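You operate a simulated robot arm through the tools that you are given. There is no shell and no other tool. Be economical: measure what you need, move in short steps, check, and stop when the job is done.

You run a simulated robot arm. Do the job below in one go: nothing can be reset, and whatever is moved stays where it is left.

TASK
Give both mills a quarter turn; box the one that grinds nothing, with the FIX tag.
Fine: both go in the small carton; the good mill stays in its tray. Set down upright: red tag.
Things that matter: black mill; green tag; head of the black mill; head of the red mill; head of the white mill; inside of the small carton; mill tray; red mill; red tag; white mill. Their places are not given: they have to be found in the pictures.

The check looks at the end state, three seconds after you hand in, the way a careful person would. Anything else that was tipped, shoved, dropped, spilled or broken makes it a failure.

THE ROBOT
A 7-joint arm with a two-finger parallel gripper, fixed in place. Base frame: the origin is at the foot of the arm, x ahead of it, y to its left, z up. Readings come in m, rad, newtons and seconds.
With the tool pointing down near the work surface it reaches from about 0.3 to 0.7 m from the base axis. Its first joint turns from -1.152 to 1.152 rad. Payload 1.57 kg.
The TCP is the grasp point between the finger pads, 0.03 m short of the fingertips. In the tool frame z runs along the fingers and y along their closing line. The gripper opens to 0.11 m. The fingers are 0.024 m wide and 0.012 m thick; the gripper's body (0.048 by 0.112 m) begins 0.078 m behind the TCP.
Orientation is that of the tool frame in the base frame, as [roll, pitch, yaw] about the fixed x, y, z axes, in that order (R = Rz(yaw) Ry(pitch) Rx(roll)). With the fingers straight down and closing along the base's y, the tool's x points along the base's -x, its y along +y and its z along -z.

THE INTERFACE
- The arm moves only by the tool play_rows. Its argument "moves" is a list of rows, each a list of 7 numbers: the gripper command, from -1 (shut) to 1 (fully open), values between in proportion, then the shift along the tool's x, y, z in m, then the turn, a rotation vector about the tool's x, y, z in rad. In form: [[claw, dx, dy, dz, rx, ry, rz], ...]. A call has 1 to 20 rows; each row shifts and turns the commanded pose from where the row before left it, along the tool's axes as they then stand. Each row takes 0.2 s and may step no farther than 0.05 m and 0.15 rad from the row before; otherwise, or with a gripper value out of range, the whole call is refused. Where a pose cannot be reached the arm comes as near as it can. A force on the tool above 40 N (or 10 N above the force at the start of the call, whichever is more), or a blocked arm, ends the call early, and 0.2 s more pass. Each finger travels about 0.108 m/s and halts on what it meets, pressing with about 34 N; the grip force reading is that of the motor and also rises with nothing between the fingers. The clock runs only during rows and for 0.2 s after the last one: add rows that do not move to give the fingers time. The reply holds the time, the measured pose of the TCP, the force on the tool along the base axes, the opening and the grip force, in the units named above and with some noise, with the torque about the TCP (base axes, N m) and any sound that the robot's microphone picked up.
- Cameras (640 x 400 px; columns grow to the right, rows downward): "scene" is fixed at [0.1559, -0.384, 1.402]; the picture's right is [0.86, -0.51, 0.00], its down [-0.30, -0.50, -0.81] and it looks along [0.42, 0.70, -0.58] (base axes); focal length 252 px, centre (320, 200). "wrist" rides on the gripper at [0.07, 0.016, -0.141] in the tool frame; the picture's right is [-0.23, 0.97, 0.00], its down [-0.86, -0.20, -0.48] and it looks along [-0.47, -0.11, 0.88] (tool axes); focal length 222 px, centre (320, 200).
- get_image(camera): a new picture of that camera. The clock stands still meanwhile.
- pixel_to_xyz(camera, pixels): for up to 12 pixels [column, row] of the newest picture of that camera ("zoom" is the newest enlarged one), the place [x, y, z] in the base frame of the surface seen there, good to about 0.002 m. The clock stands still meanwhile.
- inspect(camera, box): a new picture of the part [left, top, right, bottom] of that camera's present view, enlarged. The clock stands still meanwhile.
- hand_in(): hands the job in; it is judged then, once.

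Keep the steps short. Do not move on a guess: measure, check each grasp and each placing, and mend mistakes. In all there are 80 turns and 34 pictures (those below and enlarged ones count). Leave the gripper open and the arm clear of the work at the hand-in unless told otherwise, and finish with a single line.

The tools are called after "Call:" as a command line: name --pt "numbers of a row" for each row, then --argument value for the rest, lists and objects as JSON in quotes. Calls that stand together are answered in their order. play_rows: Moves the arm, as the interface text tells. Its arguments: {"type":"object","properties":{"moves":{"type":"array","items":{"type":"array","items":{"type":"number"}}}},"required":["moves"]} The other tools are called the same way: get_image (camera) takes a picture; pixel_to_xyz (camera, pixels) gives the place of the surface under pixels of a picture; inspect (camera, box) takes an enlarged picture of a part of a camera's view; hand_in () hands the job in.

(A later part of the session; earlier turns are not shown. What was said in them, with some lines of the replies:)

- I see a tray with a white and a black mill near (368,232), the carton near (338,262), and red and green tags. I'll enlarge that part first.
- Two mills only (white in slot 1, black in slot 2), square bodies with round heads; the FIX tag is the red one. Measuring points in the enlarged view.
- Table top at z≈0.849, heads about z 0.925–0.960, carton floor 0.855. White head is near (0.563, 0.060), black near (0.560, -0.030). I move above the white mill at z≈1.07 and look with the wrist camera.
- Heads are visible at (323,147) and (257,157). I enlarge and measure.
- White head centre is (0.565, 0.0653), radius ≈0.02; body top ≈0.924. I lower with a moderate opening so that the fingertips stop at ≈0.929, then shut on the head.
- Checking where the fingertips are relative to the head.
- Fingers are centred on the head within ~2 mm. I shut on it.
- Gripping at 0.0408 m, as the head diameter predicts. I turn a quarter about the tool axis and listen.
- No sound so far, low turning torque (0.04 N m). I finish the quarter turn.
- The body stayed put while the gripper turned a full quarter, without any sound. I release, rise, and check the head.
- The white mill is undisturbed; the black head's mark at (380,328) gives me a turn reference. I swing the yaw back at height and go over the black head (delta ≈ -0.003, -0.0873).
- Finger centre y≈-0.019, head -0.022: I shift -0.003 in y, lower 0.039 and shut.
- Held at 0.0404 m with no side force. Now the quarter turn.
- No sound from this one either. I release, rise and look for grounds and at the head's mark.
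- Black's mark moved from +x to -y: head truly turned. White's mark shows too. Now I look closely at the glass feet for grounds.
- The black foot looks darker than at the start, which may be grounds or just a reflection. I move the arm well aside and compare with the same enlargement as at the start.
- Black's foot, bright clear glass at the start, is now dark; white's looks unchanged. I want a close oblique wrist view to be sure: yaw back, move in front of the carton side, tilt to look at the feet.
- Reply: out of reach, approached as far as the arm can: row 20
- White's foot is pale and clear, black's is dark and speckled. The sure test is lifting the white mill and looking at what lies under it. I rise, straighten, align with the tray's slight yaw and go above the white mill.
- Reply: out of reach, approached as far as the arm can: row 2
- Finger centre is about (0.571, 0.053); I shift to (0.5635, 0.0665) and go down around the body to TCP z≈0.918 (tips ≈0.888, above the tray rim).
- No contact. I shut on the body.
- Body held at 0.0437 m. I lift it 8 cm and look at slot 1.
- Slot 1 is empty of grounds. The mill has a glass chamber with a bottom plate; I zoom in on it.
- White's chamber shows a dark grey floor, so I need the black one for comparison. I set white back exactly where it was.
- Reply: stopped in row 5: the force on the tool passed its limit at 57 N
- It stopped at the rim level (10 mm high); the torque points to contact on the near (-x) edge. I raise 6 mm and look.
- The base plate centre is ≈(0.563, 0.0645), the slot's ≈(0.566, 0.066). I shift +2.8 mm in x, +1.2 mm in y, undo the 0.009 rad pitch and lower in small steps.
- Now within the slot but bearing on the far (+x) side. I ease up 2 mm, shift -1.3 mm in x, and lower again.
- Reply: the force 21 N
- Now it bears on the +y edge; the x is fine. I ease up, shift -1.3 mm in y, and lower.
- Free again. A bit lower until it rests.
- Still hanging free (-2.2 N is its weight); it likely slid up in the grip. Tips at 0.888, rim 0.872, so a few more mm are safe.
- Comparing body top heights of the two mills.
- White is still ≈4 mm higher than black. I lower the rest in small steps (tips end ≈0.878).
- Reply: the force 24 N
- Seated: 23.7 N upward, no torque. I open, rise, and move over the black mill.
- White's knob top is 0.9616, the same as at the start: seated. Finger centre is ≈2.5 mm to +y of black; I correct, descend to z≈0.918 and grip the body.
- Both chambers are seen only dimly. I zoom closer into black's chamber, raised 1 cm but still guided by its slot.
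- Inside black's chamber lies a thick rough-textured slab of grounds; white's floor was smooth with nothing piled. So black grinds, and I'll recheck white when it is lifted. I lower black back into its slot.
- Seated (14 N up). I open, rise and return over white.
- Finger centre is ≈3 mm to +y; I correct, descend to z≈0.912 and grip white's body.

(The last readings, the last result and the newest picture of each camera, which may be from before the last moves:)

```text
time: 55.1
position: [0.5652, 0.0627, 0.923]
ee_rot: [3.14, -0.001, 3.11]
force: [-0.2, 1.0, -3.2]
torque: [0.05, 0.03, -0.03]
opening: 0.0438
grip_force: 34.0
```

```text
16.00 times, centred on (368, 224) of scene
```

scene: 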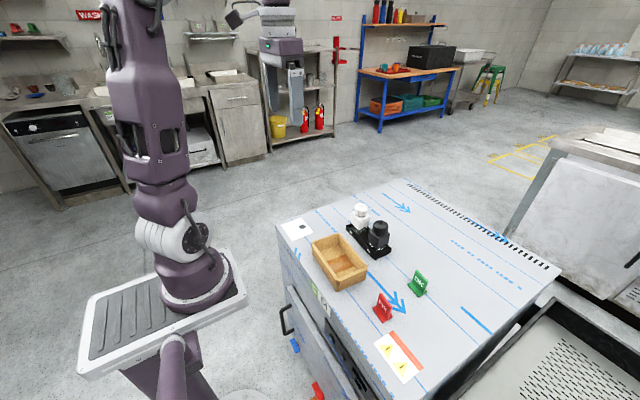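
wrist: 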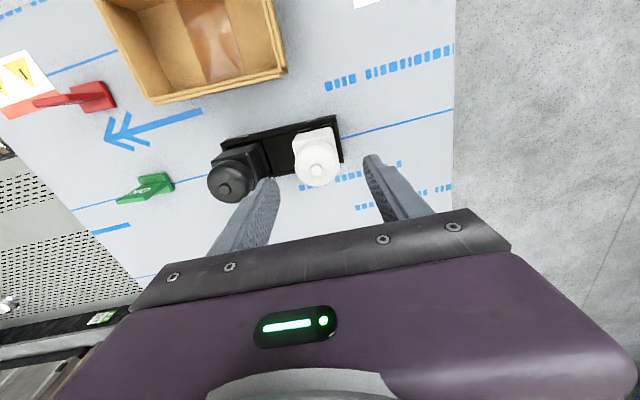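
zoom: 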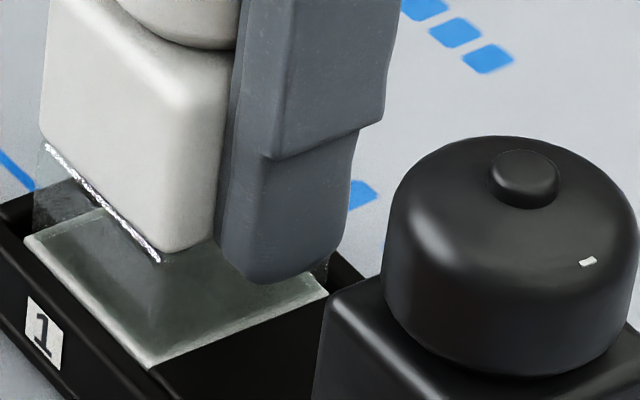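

White's chamber is clear and empty: white is the one that grinds nothing. I lift it to z≈1.03 and carry it over the carton's +y half, target (0.431, 0.008).

Call:
play_rows --pt "-1 0 0 -0.017 0 0 0" --pt "-1 0 0 -0.03 0 0 0" --pt "-1 0 0 -0.03 0 0 0" --pt "-1 0 0 -0.03 0 0 0" --pt "-1 0.033 -0.015 0 0 0 0" --pt "-1 0.033 -0.015 0 0 0 0" --pt "-1 0.033 -0.0153 0 0 0 0" --pt "-1 0.033 -0.0153 0 0 0 0" --pt "-1 0 0 0 0 0 0"

Call:
get_image --camera "wrist"

```text
time: 57.1
position: [0.4287, 0.004, 1.0299]
ee_rot: [-3.141, -0.001, 3.109]
force: [0.0, 0.5, -3.0]
torque: [0.01, 0.0, 0.02]
opening: 0.0438
grip_force: 34.3
```

```text
5 pictures are left
```

wrist: 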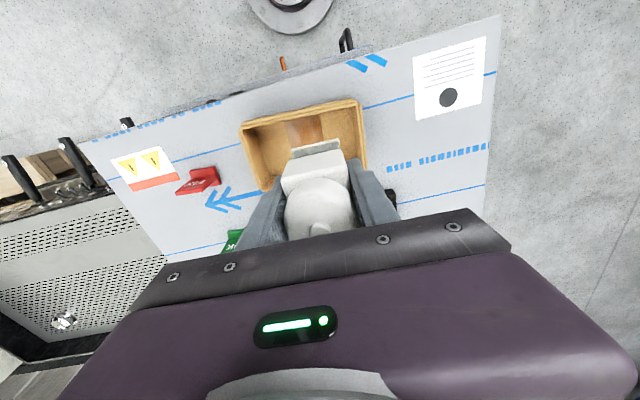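

Call:
pixel_to_xyz --camera "wrist" --pixels '[[242, 122], [361, 100], [368, 165], [262, 188], [252, 127], [351, 107], [270, 150], [320, 235], [355, 150], [200, 184], [212, 170], [190, 190]]'

```text
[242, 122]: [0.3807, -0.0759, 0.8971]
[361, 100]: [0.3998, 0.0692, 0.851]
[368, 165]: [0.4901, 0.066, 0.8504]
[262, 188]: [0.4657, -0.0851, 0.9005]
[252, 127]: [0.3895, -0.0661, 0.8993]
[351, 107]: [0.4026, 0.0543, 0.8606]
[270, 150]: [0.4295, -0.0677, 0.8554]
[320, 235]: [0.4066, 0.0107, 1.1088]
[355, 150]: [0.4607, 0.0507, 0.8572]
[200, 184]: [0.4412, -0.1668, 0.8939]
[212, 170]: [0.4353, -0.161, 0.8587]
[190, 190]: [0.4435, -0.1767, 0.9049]
```

The carton's yaw is ≈-0.09 rad, centre (0.429, -0.013). I match the yaw, nudge slightly, and lower to z≈0.922.

Call:
play_rows --pt "-1 -0.0015 0.001 0 0 0 0.055" --pt "-1 0 0 0.03 0 0 0" --pt "-1 0 0 0.03 0 0 0" --pt "-1 0 0 0.025 0 0 0" --pt "-1 0 0 0.015 0 0 0" --pt "-1 0 0 0.008 0 0 0" --pt "-1 0 0 0 0 0 0"

```text
time: 58.7
position: [0.4323, 0.0059, 0.9233]
ee_rot: [3.14, 0.0, 3.056]
force: [0.0, -1.1, -2.0]
torque: [0.0, 0.0, 0.01]
opening: 0.0436
grip_force: 34.2
```

No contact yet. Lowering in small steps until it rests.

Call:
play_rows --pt "-1 0 0 0.002 0 0 0" --pt "-1 0 0 0.002 0 0 0" --pt "-1 0 0 0.001 0 0 0" --pt "-1 0 0 0.001 0 0 0" --pt "-1 0 0 0 0 0 0"

```text
time: 59.9
position: [0.4326, 0.0062, 0.9156]
ee_rot: [-3.141, 0.001, 3.056]
force: [0.5, -1.1, -2.4]
torque: [0.03, -0.01, -0.02]
opening: 0.0435
grip_force: 33.9
```

Call:
play_rows --pt "-1 0 0 0.001 0 0 0" --pt "-1 0 0 0.001 0 0 0" --pt "-1 0 0 0 0 0 0"

```text
time: 60.7
position: [0.4324, 0.0059, 0.9125]
ee_rot: [3.141, 0.001, 3.056]
force: [0.4, 0.2, -2.0]
torque: [-0.02, 0.02, -0.02]
opening: 0.0439
grip_force: 33.9
```

Call:
play_rows --pt "-1 0 0 0.001 0 0 0" --pt "-1 0 0 0.001 0 0 0" --pt "-1 0 0 0 0 0 0"

```text
time: 61.5
position: [0.4328, 0.0061, 0.9117]
ee_rot: [3.14, 0.0, 3.057]
force: [-3.5, 1.8, 20.5]
torque: [0.01, 0.23, -0.02]
opening: 0.0438
grip_force: 34.1
```

It rests (20 N). I open just to 0.052 m to stay clear of the carton walls, rise, and move over the red tag.

Call:
play_rows --pt "-0.055 0 0 -0.0007 0 0 0" --pt "-0.055 0 0 0 0 0 0" --pt "-0.055 0 0 0 0 0 0" --pt "-0.055 0 0 -0.02 0 0 0" --pt "-0.055 0 0 -0.04 0 0 0" --pt "-0.055 0 0 -0.04 0 0 0" --pt "0.3 -0.0057 -0.045 0 0 0 0" --pt "0.3 -0.0057 -0.045 0 0 0 0" --pt "0.3 -0.0057 -0.045 0 0 0 0" --pt "0.3 -0.0057 -0.045 0 0 0 0" --pt "0.3 0 0 0 0 0 0"

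Call:
inspect --camera "wrist" --box '[220, 60, 460, 210]'

```text
time: 63.9
position: [0.439, -0.1768, 1.0109]
ee_rot: [3.141, 0.0, 3.057]
force: [-0.1, -0.7, -0.3]
torque: [-0.02, -0.01, 0.02]
opening: 0.0715
grip_force: 0.1
```

```text
2.67 times, centred on (340, 135) of wrist
```

zoom: 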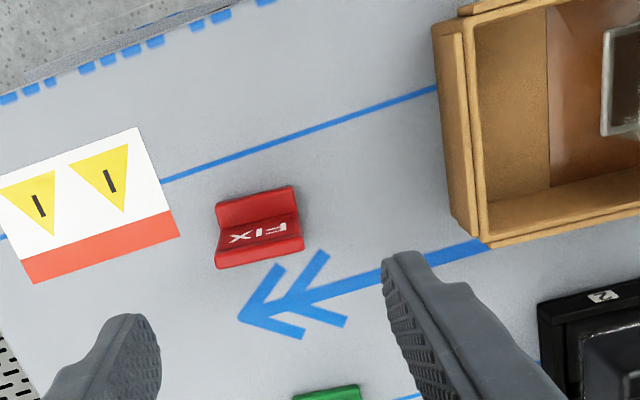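

Call:
pixel_to_xyz --camera "zoom" --pixels '[[222, 265], [301, 247], [262, 256], [218, 206], [291, 188], [255, 200], [220, 232], [297, 215], [258, 224], [258, 236], [484, 225], [610, 130]]'

```text
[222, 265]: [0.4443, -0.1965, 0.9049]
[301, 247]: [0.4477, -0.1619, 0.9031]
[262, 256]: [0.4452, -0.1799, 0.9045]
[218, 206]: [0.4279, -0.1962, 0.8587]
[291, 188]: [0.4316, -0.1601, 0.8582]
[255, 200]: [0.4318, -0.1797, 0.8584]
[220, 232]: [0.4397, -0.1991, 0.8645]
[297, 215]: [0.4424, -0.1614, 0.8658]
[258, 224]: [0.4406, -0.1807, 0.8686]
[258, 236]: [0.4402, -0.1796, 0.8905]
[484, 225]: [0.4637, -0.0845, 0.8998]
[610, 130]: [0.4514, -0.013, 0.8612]
```

The tag's plate is 36 mm wide (along y), about 6 mm thick at x≈0.4435, top 0.905, on a foot. I'll grip across its thickness: turn the wrist a quarter, centre at (0.4435, -0.179), and lower to z≈0.917.

Call:
play_rows --pt "-0.05 0 0 0 0 0 0.1309" --pt "-0.05 0 0 0 0 0 0.1309" --pt "-0.05 0 0 0 0 0 0.1309" --pt "-0.05 0 0 0 0 0 0.1309" --pt "-0.05 0 0 0 0 0 0.1309" --pt "-0.05 0 0 0 0 0 0.1309" --pt "-0.05 0 0 0 0 0 0.1309" --pt "-0.05 0 0 0 0 0 0.1309" --pt "-0.05 0 0 0 0 0 0.1309" --pt "-0.05 0 0 0 0 0 0.1309" --pt "-0.05 0 0 0 0 0 0.1309" --pt "-0.05 0 0 0 0 0 0.1309" --pt "-0.05 -0.0016 0.0047 0 0 0 0" --pt "-0.05 0 0 0.03 0 0 0" --pt "-0.05 0 0 0 0 0 0"

```text
time: 67.1
position: [0.4442, -0.177, 0.9812]
ee_rot: [-3.142, 0.001, 1.485]
force: [-0.1, -0.3, 0.3]
torque: [0.02, 0.02, -0.02]
opening: 0.0524
grip_force: 0.0
```

Call:
play_rows --pt "-0.05 0 -0.0005 0.03 0 0 0" --pt "-0.05 0 0 0.02 0 0 0" --pt "-0.05 0 0 0.014 0 0 0" --pt "-0.05 0 0 0 0 0 0"

Call:
get_image --camera "wrist"

```text
time: 68.1
position: [0.4429, -0.1776, 0.919]
ee_rot: [-3.141, 0.001, 1.487]
force: [0.3, 0.7, 0.1]
torque: [-0.03, 0.02, 0.02]
opening: 0.0523
grip_force: 0.1
```

```text
3 pictures are left
```

wrist: 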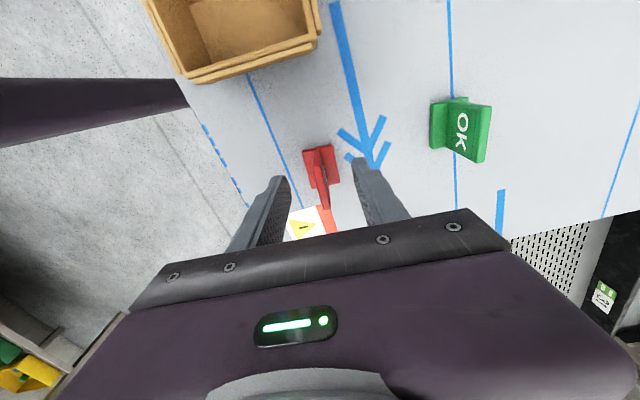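

Call:
pixel_to_xyz --camera "wrist" --pixels '[[316, 170], [321, 200], [283, 185], [362, 165], [305, 155], [335, 155], [338, 180], [306, 178], [325, 195]]'

```text
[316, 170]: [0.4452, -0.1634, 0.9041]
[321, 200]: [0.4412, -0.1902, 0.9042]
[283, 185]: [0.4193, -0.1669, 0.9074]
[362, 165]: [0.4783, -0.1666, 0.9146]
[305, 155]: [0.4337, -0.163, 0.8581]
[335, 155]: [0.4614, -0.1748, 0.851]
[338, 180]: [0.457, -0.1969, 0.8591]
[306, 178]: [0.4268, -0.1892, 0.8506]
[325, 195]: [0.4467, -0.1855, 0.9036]
```

The plate is centred between the fingers. I shut on it.

Call:
play_rows --pt "-0.5 0 0 0 0 0 0" --pt "-1 0 0 0 0 0 0" --pt "-1 0 0 0 0 0 0" --pt "-1 0 0 0 0 0 0"

Call:
play_rows --pt "-1 0 0 -0.01 0 0 0" --pt "-1 0 0 -0.03 0 0 0" --pt "-1 0 0 -0.04 0 0 0" --pt "-1 0 0 0 0 0 0"

```text
time: 69.1
position: [0.4437, -0.1765, 0.9185]
ee_rot: [-3.141, -0.001, 1.488]
force: [0.5, 0.1, 1.0]
torque: [0.02, 0.0, 0.03]
opening: 0.0059
grip_force: 25.8
```

```text
time: 70.1
position: [0.4448, -0.1761, 0.9983]
ee_rot: [3.141, -0.001, 1.485]
force: [0.3, 0.1, 0.3]
torque: [0.0, 0.01, -0.02]
opening: 0.006
grip_force: 26.0
```

Held at 6 mm. I carry it over the carton's -y half, TCP target (0.427, -0.048).

Call:
play_rows --pt "-1 0.0422 -0.0093 0 0 0 0" --pt "-1 0.0422 -0.0093 0 0 0 0" --pt "-1 0.0422 -0.0093 0 0 0 0" --pt "-1 0 0 0 0 0 0"

Call:
inspect --camera "scene" --box '[300, 210, 400, 290]'

```text
time: 71.1
position: [0.4272, -0.0492, 0.9984]
ee_rot: [3.14, 0.001, 1.485]
force: [0.2, 0.1, 0.6]
torque: [0.0, 0.0, 0.01]
opening: 0.006
grip_force: 25.9
```

```text
5.00 times, centred on (350, 250) of scene
```

zoom: 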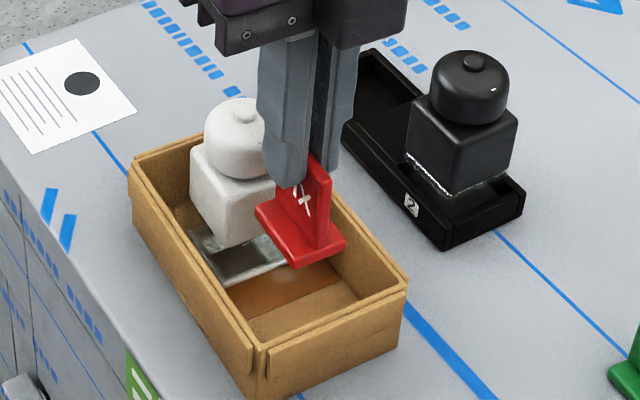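

White stands upright in the carton; black is in its tray. I check clearances before lowering.

Call:
pixel_to_xyz --camera "zoom" --pixels '[[258, 211], [297, 262], [341, 243], [220, 280], [290, 262], [262, 350], [400, 285], [262, 335], [385, 285], [260, 310]]'

```text
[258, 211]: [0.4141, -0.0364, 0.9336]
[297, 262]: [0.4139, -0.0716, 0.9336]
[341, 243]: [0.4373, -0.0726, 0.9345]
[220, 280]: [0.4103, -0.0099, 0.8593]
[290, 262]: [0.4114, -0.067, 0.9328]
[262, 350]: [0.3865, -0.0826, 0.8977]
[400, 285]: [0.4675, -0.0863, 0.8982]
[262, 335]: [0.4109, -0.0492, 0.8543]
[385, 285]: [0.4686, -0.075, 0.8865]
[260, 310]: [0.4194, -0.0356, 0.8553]
```

Margins: I shift +5 mm in y to centre the tag between mill and wall, then lower.

Call:
play_rows --pt "-1 0.005 0 0 0 0 0" --pt "-1 0 0 0.03 0 0 0" --pt "-1 0 0 0.025 0 0 0" --pt "-1 0 0 0.012 0 0 0" --pt "-1 0 0 0.003 0 0 0" --pt "-1 0 0 0 0 0 0"

```text
time: 72.5
position: [0.428, -0.0433, 0.9272]
ee_rot: [3.141, 0.0, 1.483]
force: [-0.3, -0.1, -1.1]
torque: [0.02, -0.02, -0.02]
opening: 0.0062
grip_force: 26.4
```

Call:
play_rows --pt "-1 0 0 0.001 0 0 0" --pt "-1 0 0 0.001 0 0 0" --pt "-1 0 0 0.001 0 0 0" --pt "-1 0 0 0 0 0 0"

```text
time: 73.5
position: [0.4282, -0.0437, 0.9264]
ee_rot: [3.14, 0.0, 1.485]
force: [-0.7, 0.4, -0.6]
torque: [0.0, 0.0, 0.01]
opening: 0.0061
grip_force: 25.6
```

Call:
play_rows --pt "-1 0 0 0.001 0 0 0" --pt "-1 0 0 0.001 0 0 0" --pt "-1 0 0 0 0 0 0"

```text
time: 74.3
position: [0.4276, -0.0432, 0.9243]
ee_rot: [3.14, 0.0, 1.484]
force: [1.3, 1.9, 15.0]
torque: [-0.03, -0.04, 0.02]
opening: 0.0062
grip_force: 26.6
```

The tag rests (15 N). I open to 0.03 m, rise straight up, and move off to the side.

Call:
play_rows --pt "-0.8 0 0 -0.0005 0 0 0" --pt "-0.45 0 0 0 0 0 0" --pt "-0.45 0 0 0 0 0 0" --pt "-0.45 0 0 -0.01 0 0 0" --pt "-0.45 0 0 -0.03 0 0 0" --pt "-0.45 0 0 -0.04 0 0 0" --pt "0.5 0 0 -0.045 0 0 0" --pt "1 0 0 -0.045 0 0 0" --pt "1 0 0 -0.045 0 0 0" --pt "1 0.04 -0.01 -0.025 0 0 0" --pt "1 0.045 -0.01 0 0 0 0" --pt "1 0.045 -0.01 0 0 0 0" --pt "1 0.045 -0.01 0 0 0 0" --pt "1 0 0 0 0 0 0"

Call:
inspect --camera "scene" --box '[290, 190, 450, 330]'

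```text
time: 77.3
position: [0.404, 0.1324, 1.1633]
ee_rot: [3.141, 0.001, 1.484]
force: [0.2, 0.5, 0.5]
torque: [-0.02, 0.03, -0.01]
opening: 0.1102
grip_force: 0.1
```

```text
2.86 times, centred on (370, 260) of scene
```

zoom: 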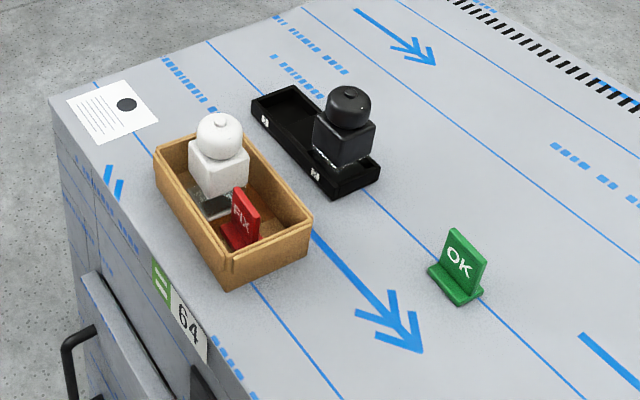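

White and the upright FIX tag are in the carton, black is in its tray, the OK tag is untouched. One last check of heights.

Call:
pixel_to_xyz --camera "zoom" --pixels '[[349, 92], [219, 120], [240, 191], [345, 127], [253, 100]]'

```text
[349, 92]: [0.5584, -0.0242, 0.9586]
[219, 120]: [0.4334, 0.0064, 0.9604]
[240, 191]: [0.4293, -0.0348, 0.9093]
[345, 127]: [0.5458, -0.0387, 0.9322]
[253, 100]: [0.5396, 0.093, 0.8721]
```

Heights match: black is seated, white stands on the carton floor and the tag is upright. I hand in.

Call:
hand_in

```text
The job is handed in.
```

I gave both mills a quarter turn; the white one ground nothing, so it now stands in the small carton with the FIX tag upright beside it, and the black mill is still in its tray.
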